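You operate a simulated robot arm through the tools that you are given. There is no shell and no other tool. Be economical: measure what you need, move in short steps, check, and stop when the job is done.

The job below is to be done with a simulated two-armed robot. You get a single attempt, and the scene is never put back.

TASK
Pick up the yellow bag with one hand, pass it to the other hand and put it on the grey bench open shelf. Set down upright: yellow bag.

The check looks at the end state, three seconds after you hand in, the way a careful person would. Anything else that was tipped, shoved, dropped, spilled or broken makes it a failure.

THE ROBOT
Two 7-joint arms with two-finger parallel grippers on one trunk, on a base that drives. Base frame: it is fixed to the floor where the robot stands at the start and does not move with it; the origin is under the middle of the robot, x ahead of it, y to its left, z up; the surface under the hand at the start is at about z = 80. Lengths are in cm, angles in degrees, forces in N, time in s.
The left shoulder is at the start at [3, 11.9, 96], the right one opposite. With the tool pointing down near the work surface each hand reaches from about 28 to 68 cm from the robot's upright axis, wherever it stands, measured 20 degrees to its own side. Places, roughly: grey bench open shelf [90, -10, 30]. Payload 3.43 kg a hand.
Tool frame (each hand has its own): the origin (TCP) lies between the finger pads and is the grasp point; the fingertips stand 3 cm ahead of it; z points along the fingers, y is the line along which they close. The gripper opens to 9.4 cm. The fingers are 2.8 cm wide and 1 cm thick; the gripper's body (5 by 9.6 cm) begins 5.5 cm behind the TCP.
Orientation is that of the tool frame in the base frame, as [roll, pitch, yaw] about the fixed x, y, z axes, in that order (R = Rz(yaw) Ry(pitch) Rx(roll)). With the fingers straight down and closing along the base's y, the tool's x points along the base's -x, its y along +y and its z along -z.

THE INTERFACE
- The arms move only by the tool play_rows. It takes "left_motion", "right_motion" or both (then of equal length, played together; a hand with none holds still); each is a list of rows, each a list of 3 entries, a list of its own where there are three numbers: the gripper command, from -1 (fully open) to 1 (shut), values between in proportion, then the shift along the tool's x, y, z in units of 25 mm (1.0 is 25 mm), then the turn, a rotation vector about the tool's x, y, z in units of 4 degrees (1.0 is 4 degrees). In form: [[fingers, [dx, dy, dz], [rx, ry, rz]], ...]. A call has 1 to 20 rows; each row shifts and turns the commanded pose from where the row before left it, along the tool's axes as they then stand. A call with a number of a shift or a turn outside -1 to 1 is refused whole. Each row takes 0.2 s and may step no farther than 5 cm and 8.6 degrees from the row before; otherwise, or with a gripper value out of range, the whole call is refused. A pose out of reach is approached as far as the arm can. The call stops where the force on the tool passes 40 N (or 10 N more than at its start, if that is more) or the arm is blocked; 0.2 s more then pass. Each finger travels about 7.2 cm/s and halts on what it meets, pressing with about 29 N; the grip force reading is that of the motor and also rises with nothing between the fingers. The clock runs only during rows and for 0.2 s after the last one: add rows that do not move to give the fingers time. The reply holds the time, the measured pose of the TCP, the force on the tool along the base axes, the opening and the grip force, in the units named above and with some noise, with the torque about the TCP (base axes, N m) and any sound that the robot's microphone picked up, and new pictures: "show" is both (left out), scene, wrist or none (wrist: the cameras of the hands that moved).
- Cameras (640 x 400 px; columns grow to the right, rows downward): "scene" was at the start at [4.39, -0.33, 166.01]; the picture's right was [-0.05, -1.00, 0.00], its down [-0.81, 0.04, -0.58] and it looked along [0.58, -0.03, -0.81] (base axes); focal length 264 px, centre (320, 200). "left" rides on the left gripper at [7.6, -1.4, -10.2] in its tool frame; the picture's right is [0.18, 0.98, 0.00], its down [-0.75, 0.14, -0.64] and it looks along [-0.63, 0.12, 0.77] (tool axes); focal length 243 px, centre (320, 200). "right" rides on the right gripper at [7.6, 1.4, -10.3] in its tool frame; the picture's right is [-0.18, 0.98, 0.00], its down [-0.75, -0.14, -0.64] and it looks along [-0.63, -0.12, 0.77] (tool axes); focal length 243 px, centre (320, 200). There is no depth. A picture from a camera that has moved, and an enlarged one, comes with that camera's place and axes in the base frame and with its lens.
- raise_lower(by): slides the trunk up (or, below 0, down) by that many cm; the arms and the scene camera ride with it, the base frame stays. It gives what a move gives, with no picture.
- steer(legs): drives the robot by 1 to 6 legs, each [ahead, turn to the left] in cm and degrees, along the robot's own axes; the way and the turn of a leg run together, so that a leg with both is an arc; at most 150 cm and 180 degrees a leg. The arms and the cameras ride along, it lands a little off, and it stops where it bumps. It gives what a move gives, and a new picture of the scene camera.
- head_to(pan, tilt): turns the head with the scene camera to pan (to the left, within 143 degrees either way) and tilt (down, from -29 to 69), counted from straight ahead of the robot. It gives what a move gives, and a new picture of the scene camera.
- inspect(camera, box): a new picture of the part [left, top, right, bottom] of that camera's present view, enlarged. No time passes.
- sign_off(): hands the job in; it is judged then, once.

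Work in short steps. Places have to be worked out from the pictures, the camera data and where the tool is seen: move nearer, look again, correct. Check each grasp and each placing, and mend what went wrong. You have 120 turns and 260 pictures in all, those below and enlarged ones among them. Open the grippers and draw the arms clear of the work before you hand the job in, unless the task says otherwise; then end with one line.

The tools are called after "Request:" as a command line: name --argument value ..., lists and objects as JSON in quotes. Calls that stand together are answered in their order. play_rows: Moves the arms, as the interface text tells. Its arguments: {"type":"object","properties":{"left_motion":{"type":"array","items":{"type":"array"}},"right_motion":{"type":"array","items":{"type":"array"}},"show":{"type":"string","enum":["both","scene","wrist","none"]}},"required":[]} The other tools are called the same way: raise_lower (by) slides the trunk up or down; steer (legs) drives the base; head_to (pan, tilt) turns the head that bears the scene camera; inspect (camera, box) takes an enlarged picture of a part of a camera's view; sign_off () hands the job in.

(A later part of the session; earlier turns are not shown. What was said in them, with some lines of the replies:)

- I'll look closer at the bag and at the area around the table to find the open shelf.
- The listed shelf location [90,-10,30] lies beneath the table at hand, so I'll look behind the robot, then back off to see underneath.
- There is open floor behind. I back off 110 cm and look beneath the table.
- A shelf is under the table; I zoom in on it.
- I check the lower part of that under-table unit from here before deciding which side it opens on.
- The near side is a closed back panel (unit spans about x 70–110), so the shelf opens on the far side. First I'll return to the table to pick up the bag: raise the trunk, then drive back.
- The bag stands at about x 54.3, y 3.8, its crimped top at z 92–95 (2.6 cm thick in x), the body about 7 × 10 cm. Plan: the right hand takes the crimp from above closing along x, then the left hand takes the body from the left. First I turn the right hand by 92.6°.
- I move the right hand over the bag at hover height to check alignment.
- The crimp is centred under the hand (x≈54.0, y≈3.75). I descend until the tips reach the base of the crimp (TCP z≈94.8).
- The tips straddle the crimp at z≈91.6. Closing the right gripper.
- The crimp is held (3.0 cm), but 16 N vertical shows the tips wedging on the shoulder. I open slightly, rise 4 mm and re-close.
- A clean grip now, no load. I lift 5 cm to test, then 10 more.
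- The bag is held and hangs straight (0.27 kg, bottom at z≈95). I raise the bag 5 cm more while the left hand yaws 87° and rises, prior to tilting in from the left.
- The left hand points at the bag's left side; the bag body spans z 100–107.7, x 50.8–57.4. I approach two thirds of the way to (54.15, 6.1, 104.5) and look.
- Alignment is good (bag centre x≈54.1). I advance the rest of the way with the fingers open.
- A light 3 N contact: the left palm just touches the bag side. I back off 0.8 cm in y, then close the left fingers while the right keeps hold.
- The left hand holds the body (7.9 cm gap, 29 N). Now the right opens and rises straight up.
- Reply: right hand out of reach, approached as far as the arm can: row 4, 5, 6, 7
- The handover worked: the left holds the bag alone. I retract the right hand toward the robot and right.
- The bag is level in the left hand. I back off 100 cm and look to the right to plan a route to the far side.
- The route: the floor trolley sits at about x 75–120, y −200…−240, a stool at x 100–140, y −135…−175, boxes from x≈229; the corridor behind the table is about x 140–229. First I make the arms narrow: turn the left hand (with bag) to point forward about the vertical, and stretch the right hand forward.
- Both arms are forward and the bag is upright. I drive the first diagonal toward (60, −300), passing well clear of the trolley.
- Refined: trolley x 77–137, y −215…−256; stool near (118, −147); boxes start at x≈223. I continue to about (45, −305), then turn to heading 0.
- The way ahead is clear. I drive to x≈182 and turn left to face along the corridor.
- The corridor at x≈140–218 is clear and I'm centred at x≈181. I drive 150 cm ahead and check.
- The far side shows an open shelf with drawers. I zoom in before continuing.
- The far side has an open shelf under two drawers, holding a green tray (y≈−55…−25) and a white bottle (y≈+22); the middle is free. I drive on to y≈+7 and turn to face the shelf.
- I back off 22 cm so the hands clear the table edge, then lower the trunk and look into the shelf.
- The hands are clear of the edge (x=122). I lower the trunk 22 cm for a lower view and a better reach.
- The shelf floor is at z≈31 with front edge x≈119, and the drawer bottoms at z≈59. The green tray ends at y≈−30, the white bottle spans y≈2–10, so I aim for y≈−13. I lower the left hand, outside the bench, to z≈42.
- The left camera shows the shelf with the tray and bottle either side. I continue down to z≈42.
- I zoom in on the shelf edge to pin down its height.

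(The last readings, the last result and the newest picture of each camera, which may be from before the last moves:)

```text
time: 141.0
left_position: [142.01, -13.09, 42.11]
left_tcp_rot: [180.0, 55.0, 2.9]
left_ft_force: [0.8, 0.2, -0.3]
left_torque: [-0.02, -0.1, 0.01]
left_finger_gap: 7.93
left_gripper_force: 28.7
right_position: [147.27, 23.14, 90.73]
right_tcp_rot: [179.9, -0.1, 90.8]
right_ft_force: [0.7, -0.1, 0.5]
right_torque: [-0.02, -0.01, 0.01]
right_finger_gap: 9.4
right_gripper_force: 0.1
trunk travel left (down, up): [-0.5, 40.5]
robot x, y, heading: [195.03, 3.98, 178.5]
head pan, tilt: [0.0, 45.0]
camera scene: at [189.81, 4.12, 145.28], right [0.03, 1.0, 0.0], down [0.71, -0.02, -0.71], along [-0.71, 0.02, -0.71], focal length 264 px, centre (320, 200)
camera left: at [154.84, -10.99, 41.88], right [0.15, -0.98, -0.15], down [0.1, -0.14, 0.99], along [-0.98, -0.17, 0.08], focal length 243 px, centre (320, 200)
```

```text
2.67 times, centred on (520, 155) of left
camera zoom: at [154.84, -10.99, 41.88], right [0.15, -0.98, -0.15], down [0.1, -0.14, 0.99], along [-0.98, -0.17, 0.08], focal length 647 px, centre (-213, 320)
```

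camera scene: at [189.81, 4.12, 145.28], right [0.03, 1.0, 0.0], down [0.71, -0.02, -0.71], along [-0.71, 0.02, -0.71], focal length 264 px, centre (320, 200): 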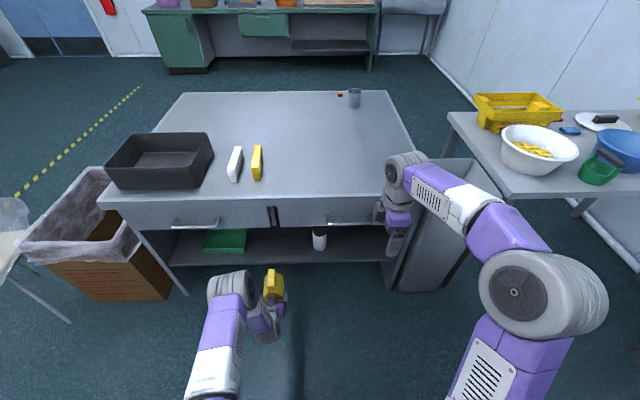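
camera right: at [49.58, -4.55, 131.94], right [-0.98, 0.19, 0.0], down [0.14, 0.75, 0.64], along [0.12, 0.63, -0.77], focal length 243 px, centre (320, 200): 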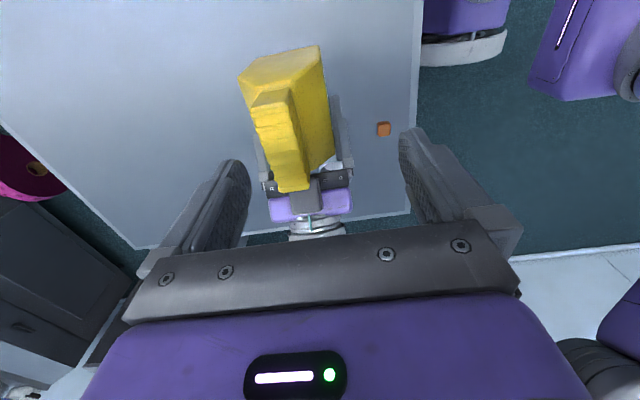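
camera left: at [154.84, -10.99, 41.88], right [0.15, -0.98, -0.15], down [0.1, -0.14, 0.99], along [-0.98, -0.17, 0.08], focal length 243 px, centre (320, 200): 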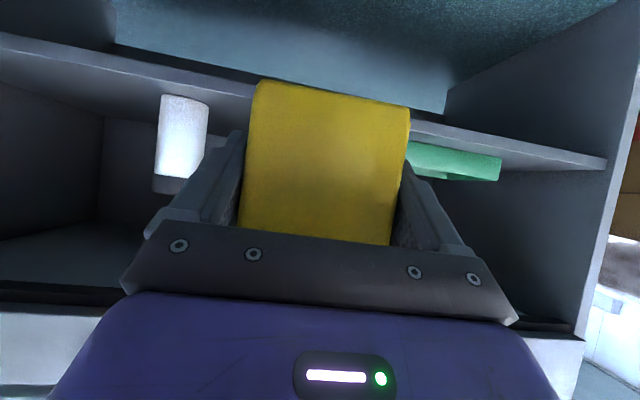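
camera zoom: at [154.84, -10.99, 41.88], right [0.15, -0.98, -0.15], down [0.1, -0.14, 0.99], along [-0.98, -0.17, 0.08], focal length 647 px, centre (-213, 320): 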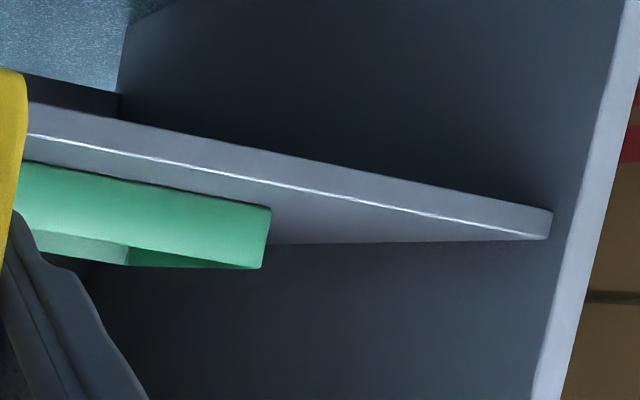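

Shelf top is about z 31–34 (the close camera says 32.8), so the bag bottom at z 37.5 clears it. I drive 20 cm ahead so the bag's front enters the opening.

Request:
steer --legs '[[20, 0]]'

Request:
inspect --camera "left" --box '[0, 0, 640, 400]'

Request:
inspect --camera "scene" --box '[170, 200, 410, 350]'

```text
time: 142.6
left_position: [121.81, -12.14, 42.13]
left_tcp_rot: [-180.0, 54.9, 2.6]
left_ft_force: [-0.5, -0.2, -0.1]
left_torque: [-0.03, -0.06, -0.03]
left_finger_gap: 7.92
left_gripper_force: 29.0
right_position: [127.13, 23.86, 90.67]
right_tcp_rot: [-179.9, 0.1, 90.6]
right_ft_force: [0.2, 0.5, -0.6]
right_torque: [0.0, 0.0, -0.04]
right_finger_gap: 9.41
right_gripper_force: 0.1
trunk travel left (down, up): [-0.5, 40.5]
robot x, y, heading: [174.99, 4.6, 178.0]
head pan, tilt: [0.0, 45.0]
camera scene: at [169.55, 4.75, 145.27], right [0.03, 1.0, 0.0], down [0.71, -0.02, -0.71], along [-0.71, 0.02, -0.71], focal length 264 px, centre (320, 200)
```

scene: 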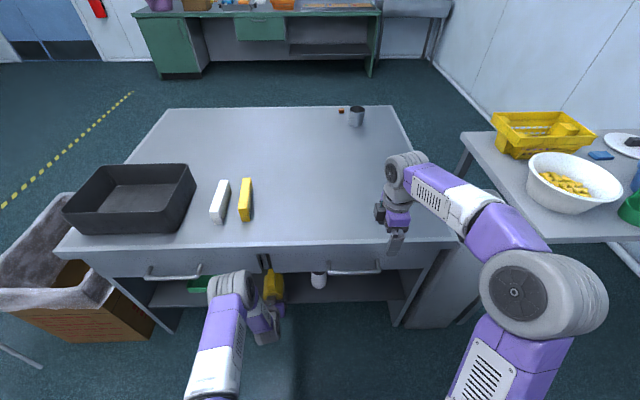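

```text
1.00 times, centred on (320, 200) of left (not enlarged: the box is as wide or as high as the picture)
camera zoom: at [134.55, -10.21, 41.89], right [0.15, -0.98, -0.15], down [0.1, -0.14, 0.99], along [-0.98, -0.16, 0.07], focal length 243 px, centre (320, 200)
```

zoom: 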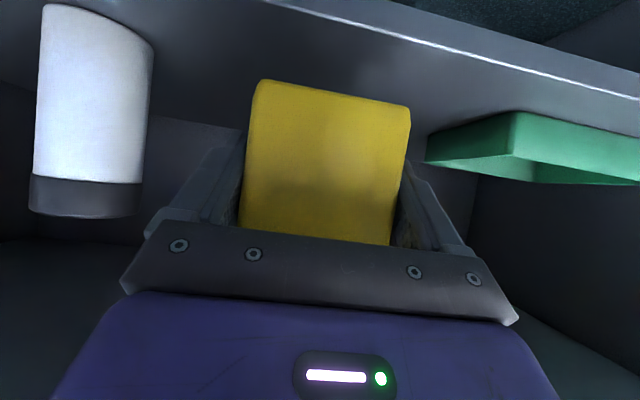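

```text
2.67 times, centred on (290, 275) of scene
camera zoom: at [169.55, 4.75, 145.27], right [0.03, 1.0, 0.0], down [0.71, -0.02, -0.71], along [-0.71, 0.02, -0.71], focal length 704 px, centre (400, 0)
```

zoom: 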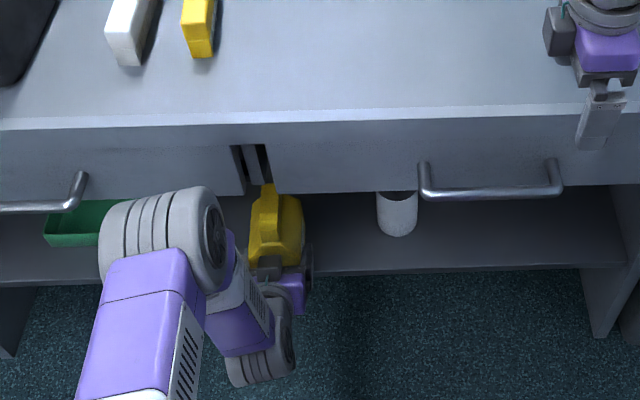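

The bag's front is over the shelf with the forearm between the handles. I extend the arm itself 6 cm, keeping the elbow where it is, and check.

Request:
play_rows --left_motion '[[1, [-0.344, 0.02, 0.491], [0, 0, 0]], [1, [-0.344, 0.02, 0.491], [0, 0, 0]], [1, [-0.344, 0.02, 0.491], [0, 0, 0]], [1, [-0.344, 0.02, 0.491], [0, 0, 0]], [1, [0, 0, 0], [0, 0, 0]]]' --show "both"

Request:
inspect --camera "scene" --box '[170, 200, 410, 350]'

```text
time: 143.8
left_position: [115.84, -12.71, 41.99]
left_tcp_rot: [-179.9, 54.9, 2.6]
left_ft_force: [-0.4, -1.2, -0.5]
left_torque: [0.01, -0.08, 0.01]
left_finger_gap: 7.93
left_gripper_force: 29.0
right_position: [127.21, 23.98, 90.62]
right_tcp_rot: [-179.9, 0.1, 90.6]
right_ft_force: [0.0, 0.0, 0.5]
right_torque: [0.03, -0.03, 0.01]
right_finger_gap: 9.38
right_gripper_force: 0.1
trunk travel left (down, up): [-0.5, 40.5]
robot x, y, heading: [175.04, 4.38, 178.3]
head pan, tilt: [0.0, 45.0]
camera scene: at [169.6, 4.75, 145.27], right [0.03, 1.0, 0.0], down [0.71, -0.02, -0.71], along [-0.71, 0.02, -0.71], focal length 264 px, centre (320, 200)
camera left: at [128.59, -10.71, 41.8], right [0.15, -0.98, -0.15], down [0.1, -0.14, 0.99], along [-0.98, -0.16, 0.07], focal length 243 px, centre (320, 200)
```

scene: 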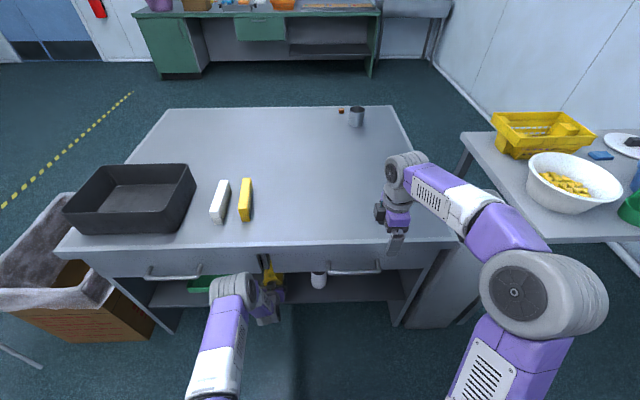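
left: 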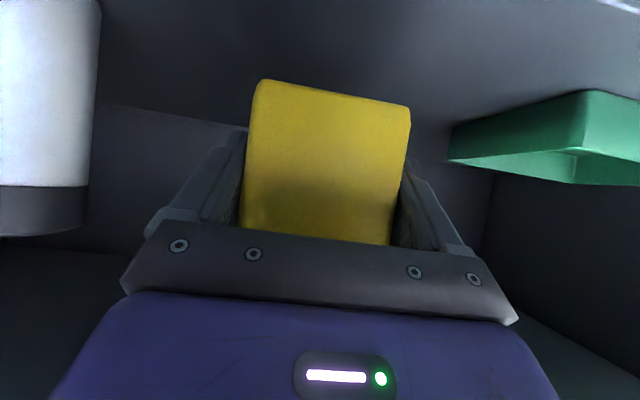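

```text
2.67 times, centred on (290, 275) of scene
camera zoom: at [169.6, 4.75, 145.27], right [0.03, 1.0, 0.0], down [0.71, -0.02, -0.71], along [-0.71, 0.02, -0.71], focal length 704 px, centre (400, 0)
```

zoom: 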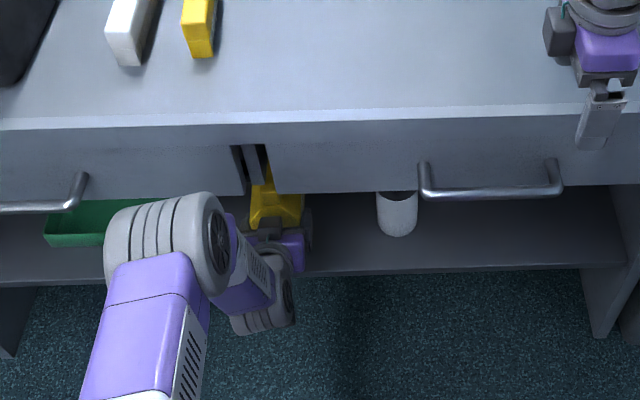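

All clear. I go 5 cm further in, then lower slowly toward the shelf.

Request:
play_rows --left_motion '[[1, [-0.287, 0.02, 0.41], [0, 0, 0]], [1, [-0.287, 0.02, 0.41], [0, 0, 0]], [1, [-0.287, 0, 0.41], [0, 0, 0]], [1, [-0.287, 0, 0.41], [0, 0, 0]], [1, [0.262, 0, 0.184], [0, 0, 0]], [1, [0.262, 0, 0.184], [0, 0, 0]], [1, [0.262, 0, 0.184], [0, 0, 0]], [1, [0.131, 0, 0.092], [0, 0, 0]], [1, [0, 0, 0], [0, 0, 0]]]' --show "both"

Request:
inspect --camera "scene" --box '[170, 200, 410, 350]'

```text
time: 145.8
left_position: [110.77, -12.97, 39.28]
left_tcp_rot: [179.9, 54.9, 2.5]
left_ft_force: [-0.3, 0.5, 0.1]
left_torque: [0.04, -0.1, 0.01]
left_finger_gap: 7.92
left_gripper_force: 29.3
right_position: [127.11, 23.89, 90.71]
right_tcp_rot: [-180.0, -0.1, 90.7]
right_ft_force: [-0.1, -0.5, 0.6]
right_torque: [0.02, -0.01, 0.04]
right_finger_gap: 9.42
right_gripper_force: 0.1
trunk travel left (down, up): [-0.5, 40.5]
robot x, y, heading: [174.78, 4.95, 178.1]
head pan, tilt: [0.0, 45.0]
camera scene: at [169.59, 4.75, 145.27], right [0.03, 1.0, 0.0], down [0.71, -0.02, -0.71], along [-0.71, 0.02, -0.71], focal length 264 px, centre (320, 200)
camera left: at [123.65, -11.03, 39.06], right [0.15, -0.98, -0.15], down [0.1, -0.14, 0.99], along [-0.98, -0.16, 0.08], focal length 243 px, centre (320, 200)
```

scene: 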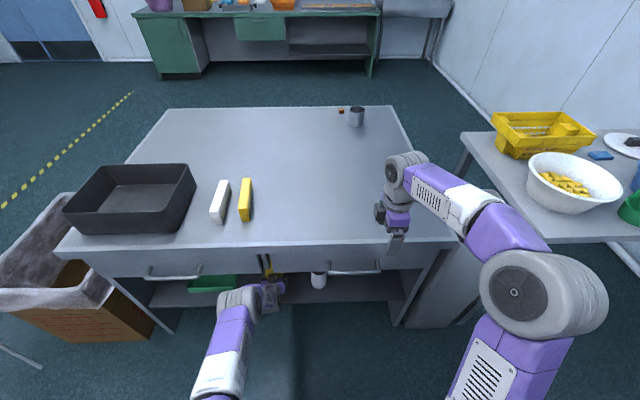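
left: 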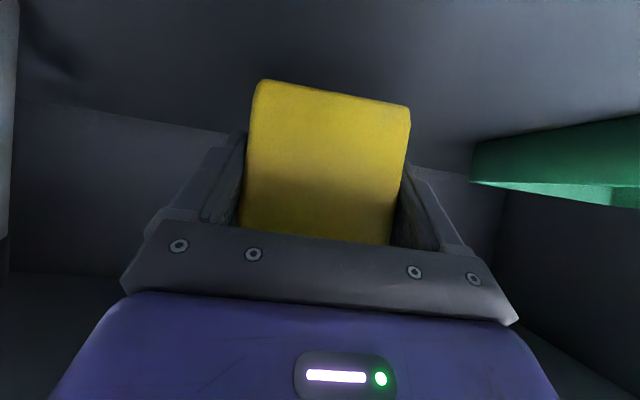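

```text
2.67 times, centred on (290, 275) of scene
camera zoom: at [169.59, 4.75, 145.27], right [0.03, 1.0, 0.0], down [0.71, -0.02, -0.71], along [-0.71, 0.02, -0.71], focal length 704 px, centre (400, 0)
```

zoom: 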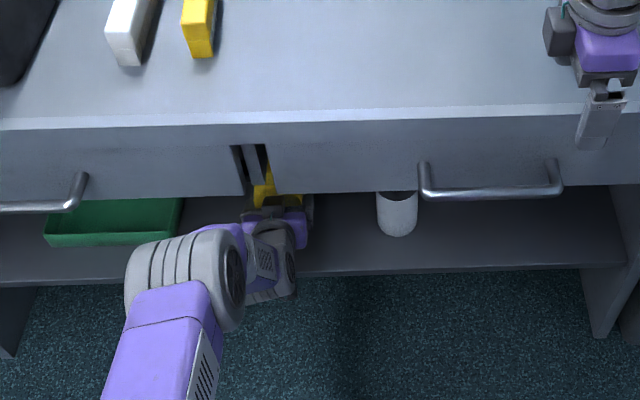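

The bag bottom is at z≈34.7. I lower in 3 mm rows and watch the force.

Request:
play_rows --left_motion '[[1, [0.098, 0, 0.069], [0, 0, 0]], [1, [0.098, 0, 0.069], [0, 0, 0]], [1, [0.098, 0, 0.069], [0, 0, 0]], [1, [0.098, 0, 0.069], [0, 0, 0]], [1, [0, 0, 0], [0, 0, 0]]]' --show "none"

Request:
play_rows --left_motion '[[1, [0.098, 0, 0.069], [0, 0, 0]], [1, [0.098, 0, 0.069], [0, 0, 0]], [1, [0, 0, 0], [0, 0, 0]]]' --show "none"

```text
time: 147.0
left_position: [110.9, -12.95, 38.17]
left_tcp_rot: [-180.0, 54.8, 2.6]
left_ft_force: [0.1, 0.5, 1.3]
left_torque: [0.0, -0.09, -0.01]
left_finger_gap: 7.93
left_gripper_force: 28.6
right_position: [127.33, 23.86, 90.59]
right_tcp_rot: [-179.9, 0.0, 90.7]
right_ft_force: [-1.1, -0.6, -0.8]
right_torque: [0.04, 0.01, -0.03]
right_finger_gap: 9.39
right_gripper_force: 0.1
trunk travel left (down, up): [-0.5, 40.5]
robot x, y, heading: [174.54, 4.66, 178.2]
head pan, tilt: [0.0, 45.0]
```

```text
time: 147.8
left_position: [110.78, -13.04, 37.45]
left_tcp_rot: [180.0, 54.8, 2.6]
left_ft_force: [0.3, 0.5, 0.7]
left_torque: [0.0, -0.12, -0.03]
left_finger_gap: 7.92
left_gripper_force: 28.7
right_position: [127.3, 23.86, 90.72]
right_tcp_rot: [180.0, -0.1, 90.6]
right_ft_force: [-0.1, -0.5, 0.8]
right_torque: [-0.05, -0.02, 0.02]
right_finger_gap: 9.37
right_gripper_force: 0.1
trunk travel left (down, up): [-0.5, 40.5]
robot x, y, heading: [175.09, 4.7, 177.9]
head pan, tilt: [0.0, 45.0]
```

No contact yet (bottom ≈32.9). Continuing in small steps.

Request:
play_rows --left_motion '[[1, [0.098, 0, 0.069], [0, 0, 0]], [1, [0.065, 0, 0.046], [0, 0, 0]], [1, [0, 0, 0], [0, 0, 0]]]' --show "none"

Request:
play_rows --left_motion '[[1, [0.065, 0, 0.046], [0, 0, 0]], [1, [0.065, 0, 0.046], [0, 0, 0]], [1, [0, 0, 0], [0, 0, 0]]]' --show "wrist"

```text
time: 148.6
left_position: [110.79, -12.97, 36.9]
left_tcp_rot: [179.9, 54.9, 2.6]
left_ft_force: [-0.4, 0.3, 0.1]
left_torque: [-0.01, -0.08, 0.0]
left_finger_gap: 7.89
left_gripper_force: 28.7
right_position: [127.12, 23.88, 90.65]
right_tcp_rot: [-180.0, 0.0, 90.6]
right_ft_force: [0.2, -0.1, 0.0]
right_torque: [-0.02, 0.0, 0.02]
right_finger_gap: 9.41
right_gripper_force: 0.1
trunk travel left (down, up): [-0.5, 40.5]
robot x, y, heading: [174.5, 4.71, 178.3]
head pan, tilt: [0.0, 45.0]
```

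```text
time: 149.4
left_position: [110.77, -13.03, 36.63]
left_tcp_rot: [-180.0, 55.0, 2.6]
left_ft_force: [0.9, 0.2, 1.8]
left_torque: [0.14, 0.25, -0.04]
left_finger_gap: 7.93
left_gripper_force: 28.6
right_position: [127.26, 23.96, 90.65]
right_tcp_rot: [-179.9, -0.1, 90.6]
right_ft_force: [0.4, -0.2, -0.1]
right_torque: [0.0, -0.02, -0.04]
right_finger_gap: 9.4
right_gripper_force: 0.1
trunk travel left (down, up): [-0.5, 40.5]
robot x, y, heading: [174.45, 4.83, 177.8]
head pan, tilt: [0.0, 45.0]
camera left: at [123.59, -11.03, 36.42], right [0.15, -0.98, -0.15], down [0.1, -0.14, 0.99], along [-0.98, -0.16, 0.08], focal length 243 px, centre (320, 200)
```

left: 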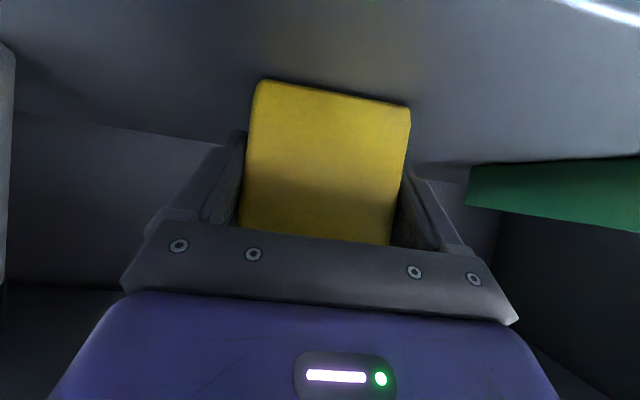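

First contact (torque change at the far edge). I lower 2 mm more and read.

Request:
play_rows --left_motion '[[1, [0.065, 0, 0.046], [0, 0, 0]], [1, [0, 0, 0], [0, 0, 0]]]' --show "none"

```text
time: 150.0
left_position: [110.62, -13.08, 36.76]
left_tcp_rot: [179.8, 55.1, 2.5]
left_ft_force: [3.3, 1.0, 9.6]
left_torque: [0.17, 0.8, -0.07]
left_finger_gap: 7.92
left_gripper_force: 29.1
right_position: [127.31, 23.97, 90.85]
right_tcp_rot: [-179.9, 0.1, 90.6]
right_ft_force: [0.1, 1.2, 0.7]
right_torque: [0.01, -0.01, 0.03]
right_finger_gap: 9.42
right_gripper_force: 0.0
trunk travel left (down, up): [-0.5, 40.5]
robot x, y, heading: [174.68, 4.85, 178.0]
head pan, tilt: [0.0, 45.0]
```

Firm contact at 9.6 N. I open the fingers gradually.

Request:
play_rows --left_motion '[[-0.68, [0, 0, 0], [0, 0, 0]], [-0.72, [0, 0, 0], [0, 0, 0]], [-0.76, [0, 0, 0], [0, 0, 0]], [-0.82, [0, 0, 0], [0, 0, 0]], [-0.9, [0, 0, 0], [0, 0, 0]], [-1, [0, 0, 0], [0, 0, 0]], [-1, [0, 0, 0], [0, 0, 0]]]' --show "wrist"

```text
time: 151.6
left_position: [110.85, -13.06, 36.47]
left_tcp_rot: [-180.0, 55.0, 2.6]
left_ft_force: [0.1, 0.1, 0.0]
left_torque: [0.01, -0.01, -0.03]
left_finger_gap: 9.43
left_gripper_force: 0.0
right_position: [127.24, 23.87, 90.66]
right_tcp_rot: [179.9, 0.2, 90.6]
right_ft_force: [-1.2, 0.1, -0.5]
right_torque: [0.0, 0.01, -0.04]
right_finger_gap: 9.4
right_gripper_force: 0.0
trunk travel left (down, up): [-0.5, 40.5]
robot x, y, heading: [174.51, 4.47, 178.0]
head pan, tilt: [0.0, 45.0]
camera left: at [123.68, -11.03, 36.2], right [0.15, -0.98, -0.15], down [0.1, -0.14, 0.99], along [-0.98, -0.16, 0.08], focal length 243 px, centre (320, 200)
```

left: 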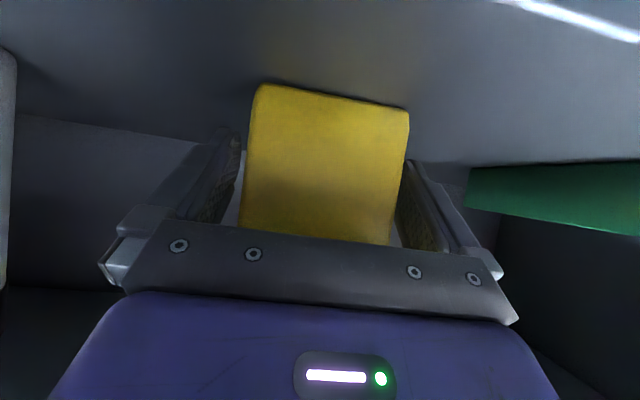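

Released, the bag stands. I withdraw straight back along the hand's heading.

Request:
play_rows --left_motion '[[-1, [0.172, 0, -0.246], [0, 0, 0]], [-1, [0.172, 0, -0.246], [0, 0, 0]], [-1, [0.344, 0, -0.491], [0, 0, 0]], [-1, [0.344, 0, -0.491], [0, 0, 0]], [-1, [0.344, 0, -0.491], [0, 0, 0]], [-1, [0.344, 0, -0.491], [0, 0, 0]], [-1, [0.344, 0, -0.491], [0, 0, 0]], [-1, [0.344, 0, -0.491], [0, 0, 0]], [-1, [0.344, 0, -0.491], [0, 0, 0]], [-1, [0.344, 0, -0.491], [0, 0, 0]], [-1, [0, 0, 0], [0, 0, 0]]]' --show "both"

```text
time: 154.0
left_position: [124.33, -12.47, 36.56]
left_tcp_rot: [179.9, 54.9, 2.6]
left_ft_force: [-0.5, -1.2, 0.4]
left_torque: [0.0, -0.01, -0.03]
left_finger_gap: 9.41
left_gripper_force: 0.0
right_position: [127.31, 23.95, 90.61]
right_tcp_rot: [-180.0, 0.1, 90.6]
right_ft_force: [-0.2, 0.2, 0.2]
right_torque: [0.03, 0.02, 0.02]
right_finger_gap: 9.41
right_gripper_force: 0.1
trunk travel left (down, up): [-0.5, 40.5]
robot x, y, heading: [174.76, 4.1, 178.0]
head pan, tilt: [0.0, 45.0]
camera scene: at [169.62, 4.76, 145.28], right [0.03, 1.0, 0.0], down [0.71, -0.02, -0.71], along [-0.71, 0.02, -0.71], focal length 264 px, centre (320, 200)
camera left: at [137.19, -10.4, 36.23], right [0.15, -0.98, -0.15], down [0.1, -0.14, 0.99], along [-0.98, -0.16, 0.08], focal length 243 px, centre (320, 200)
```

scene: 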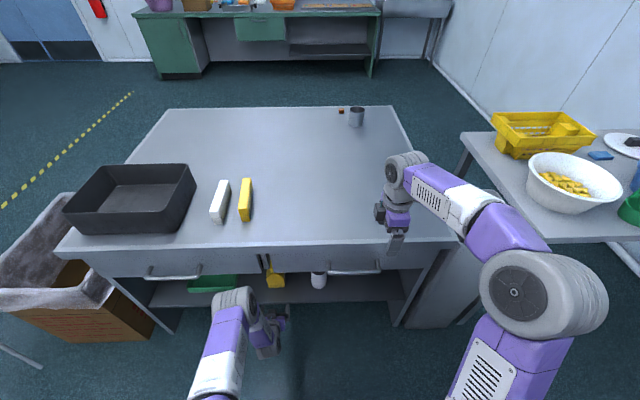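
left: 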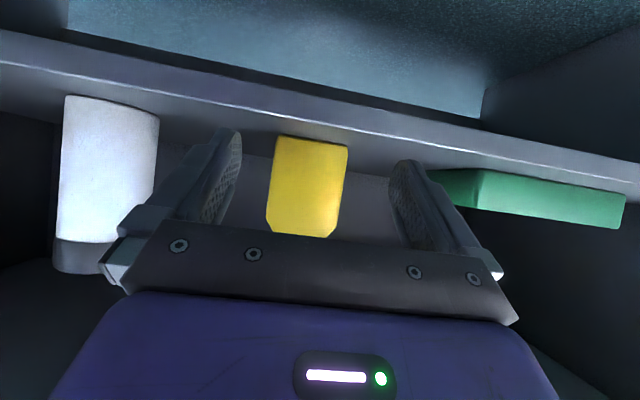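

The bag stands upright between bottle and tray. I drive back 20 cm to draw the arms clear and check.

Request:
steer --legs '[[-20, 0]]'

Request:
inspect --camera "scene" --box '[170, 200, 400, 290]'

Request:
inspect --camera "left" --box '[160, 60, 480, 260]'

```text
time: 155.6
left_position: [144.31, -12.97, 36.52]
left_tcp_rot: [-179.9, 54.9, 2.6]
left_ft_force: [0.3, -0.2, -0.2]
left_torque: [0.01, 0.01, 0.01]
left_finger_gap: 9.41
left_gripper_force: 0.0
right_position: [147.19, 23.3, 90.68]
right_tcp_rot: [180.0, 0.1, 90.5]
right_ft_force: [-0.4, -0.4, 0.2]
right_torque: [-0.03, 0.01, 0.01]
right_finger_gap: 9.4
right_gripper_force: 0.0
trunk travel left (down, up): [-0.5, 40.5]
robot x, y, heading: [194.35, 3.81, 177.8]
head pan, tilt: [0.0, 45.0]
camera scene: at [189.62, 4.11, 145.28], right [0.03, 1.0, 0.0], down [0.71, -0.02, -0.71], along [-0.71, 0.02, -0.71], focal length 264 px, centre (320, 200)
```

scene: 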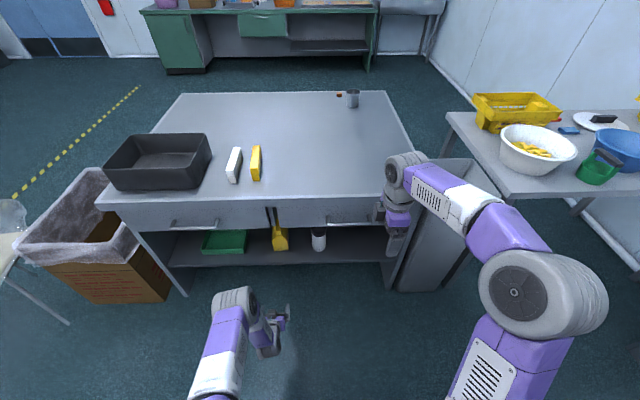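

```text
2.78 times, centred on (285, 245) of scene
camera zoom: at [189.62, 4.11, 145.28], right [0.03, 1.0, 0.0], down [0.71, -0.02, -0.71], along [-0.71, 0.02, -0.71], focal length 734 px, centre (417, 75)
```

zoom: 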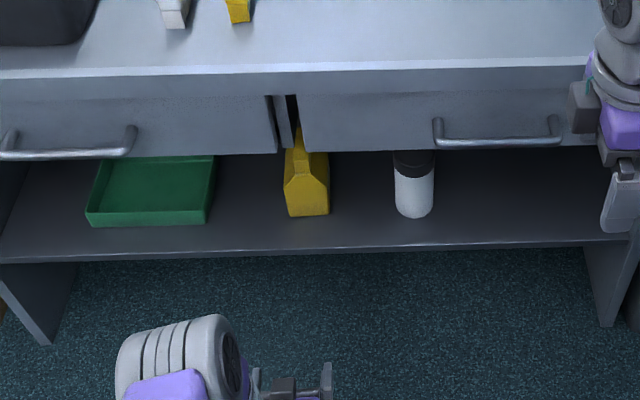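

```text
2.00 times, centred on (320, 160) of left
camera zoom: at [157.12, -11.01, 36.24], right [0.15, -0.98, -0.15], down [0.1, -0.14, 0.99], along [-0.98, -0.16, 0.08], focal length 485 px, centre (320, 280)
```

zoom: 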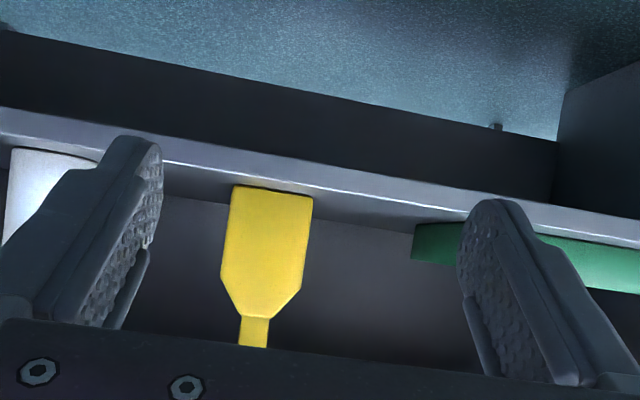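

The bag stands upright on the shelf, nothing else has moved, and both grippers are open and clear. I hand in.

Request:
sign_off

```text
The job is handed in.
```

The yellow bag is standing upright on the grey bench's open shelf: I picked it up with the right hand, passed it to the left, and set it between the green tray and the white bottle. Both arms are clear, and the last pictures showed nothing else moved.
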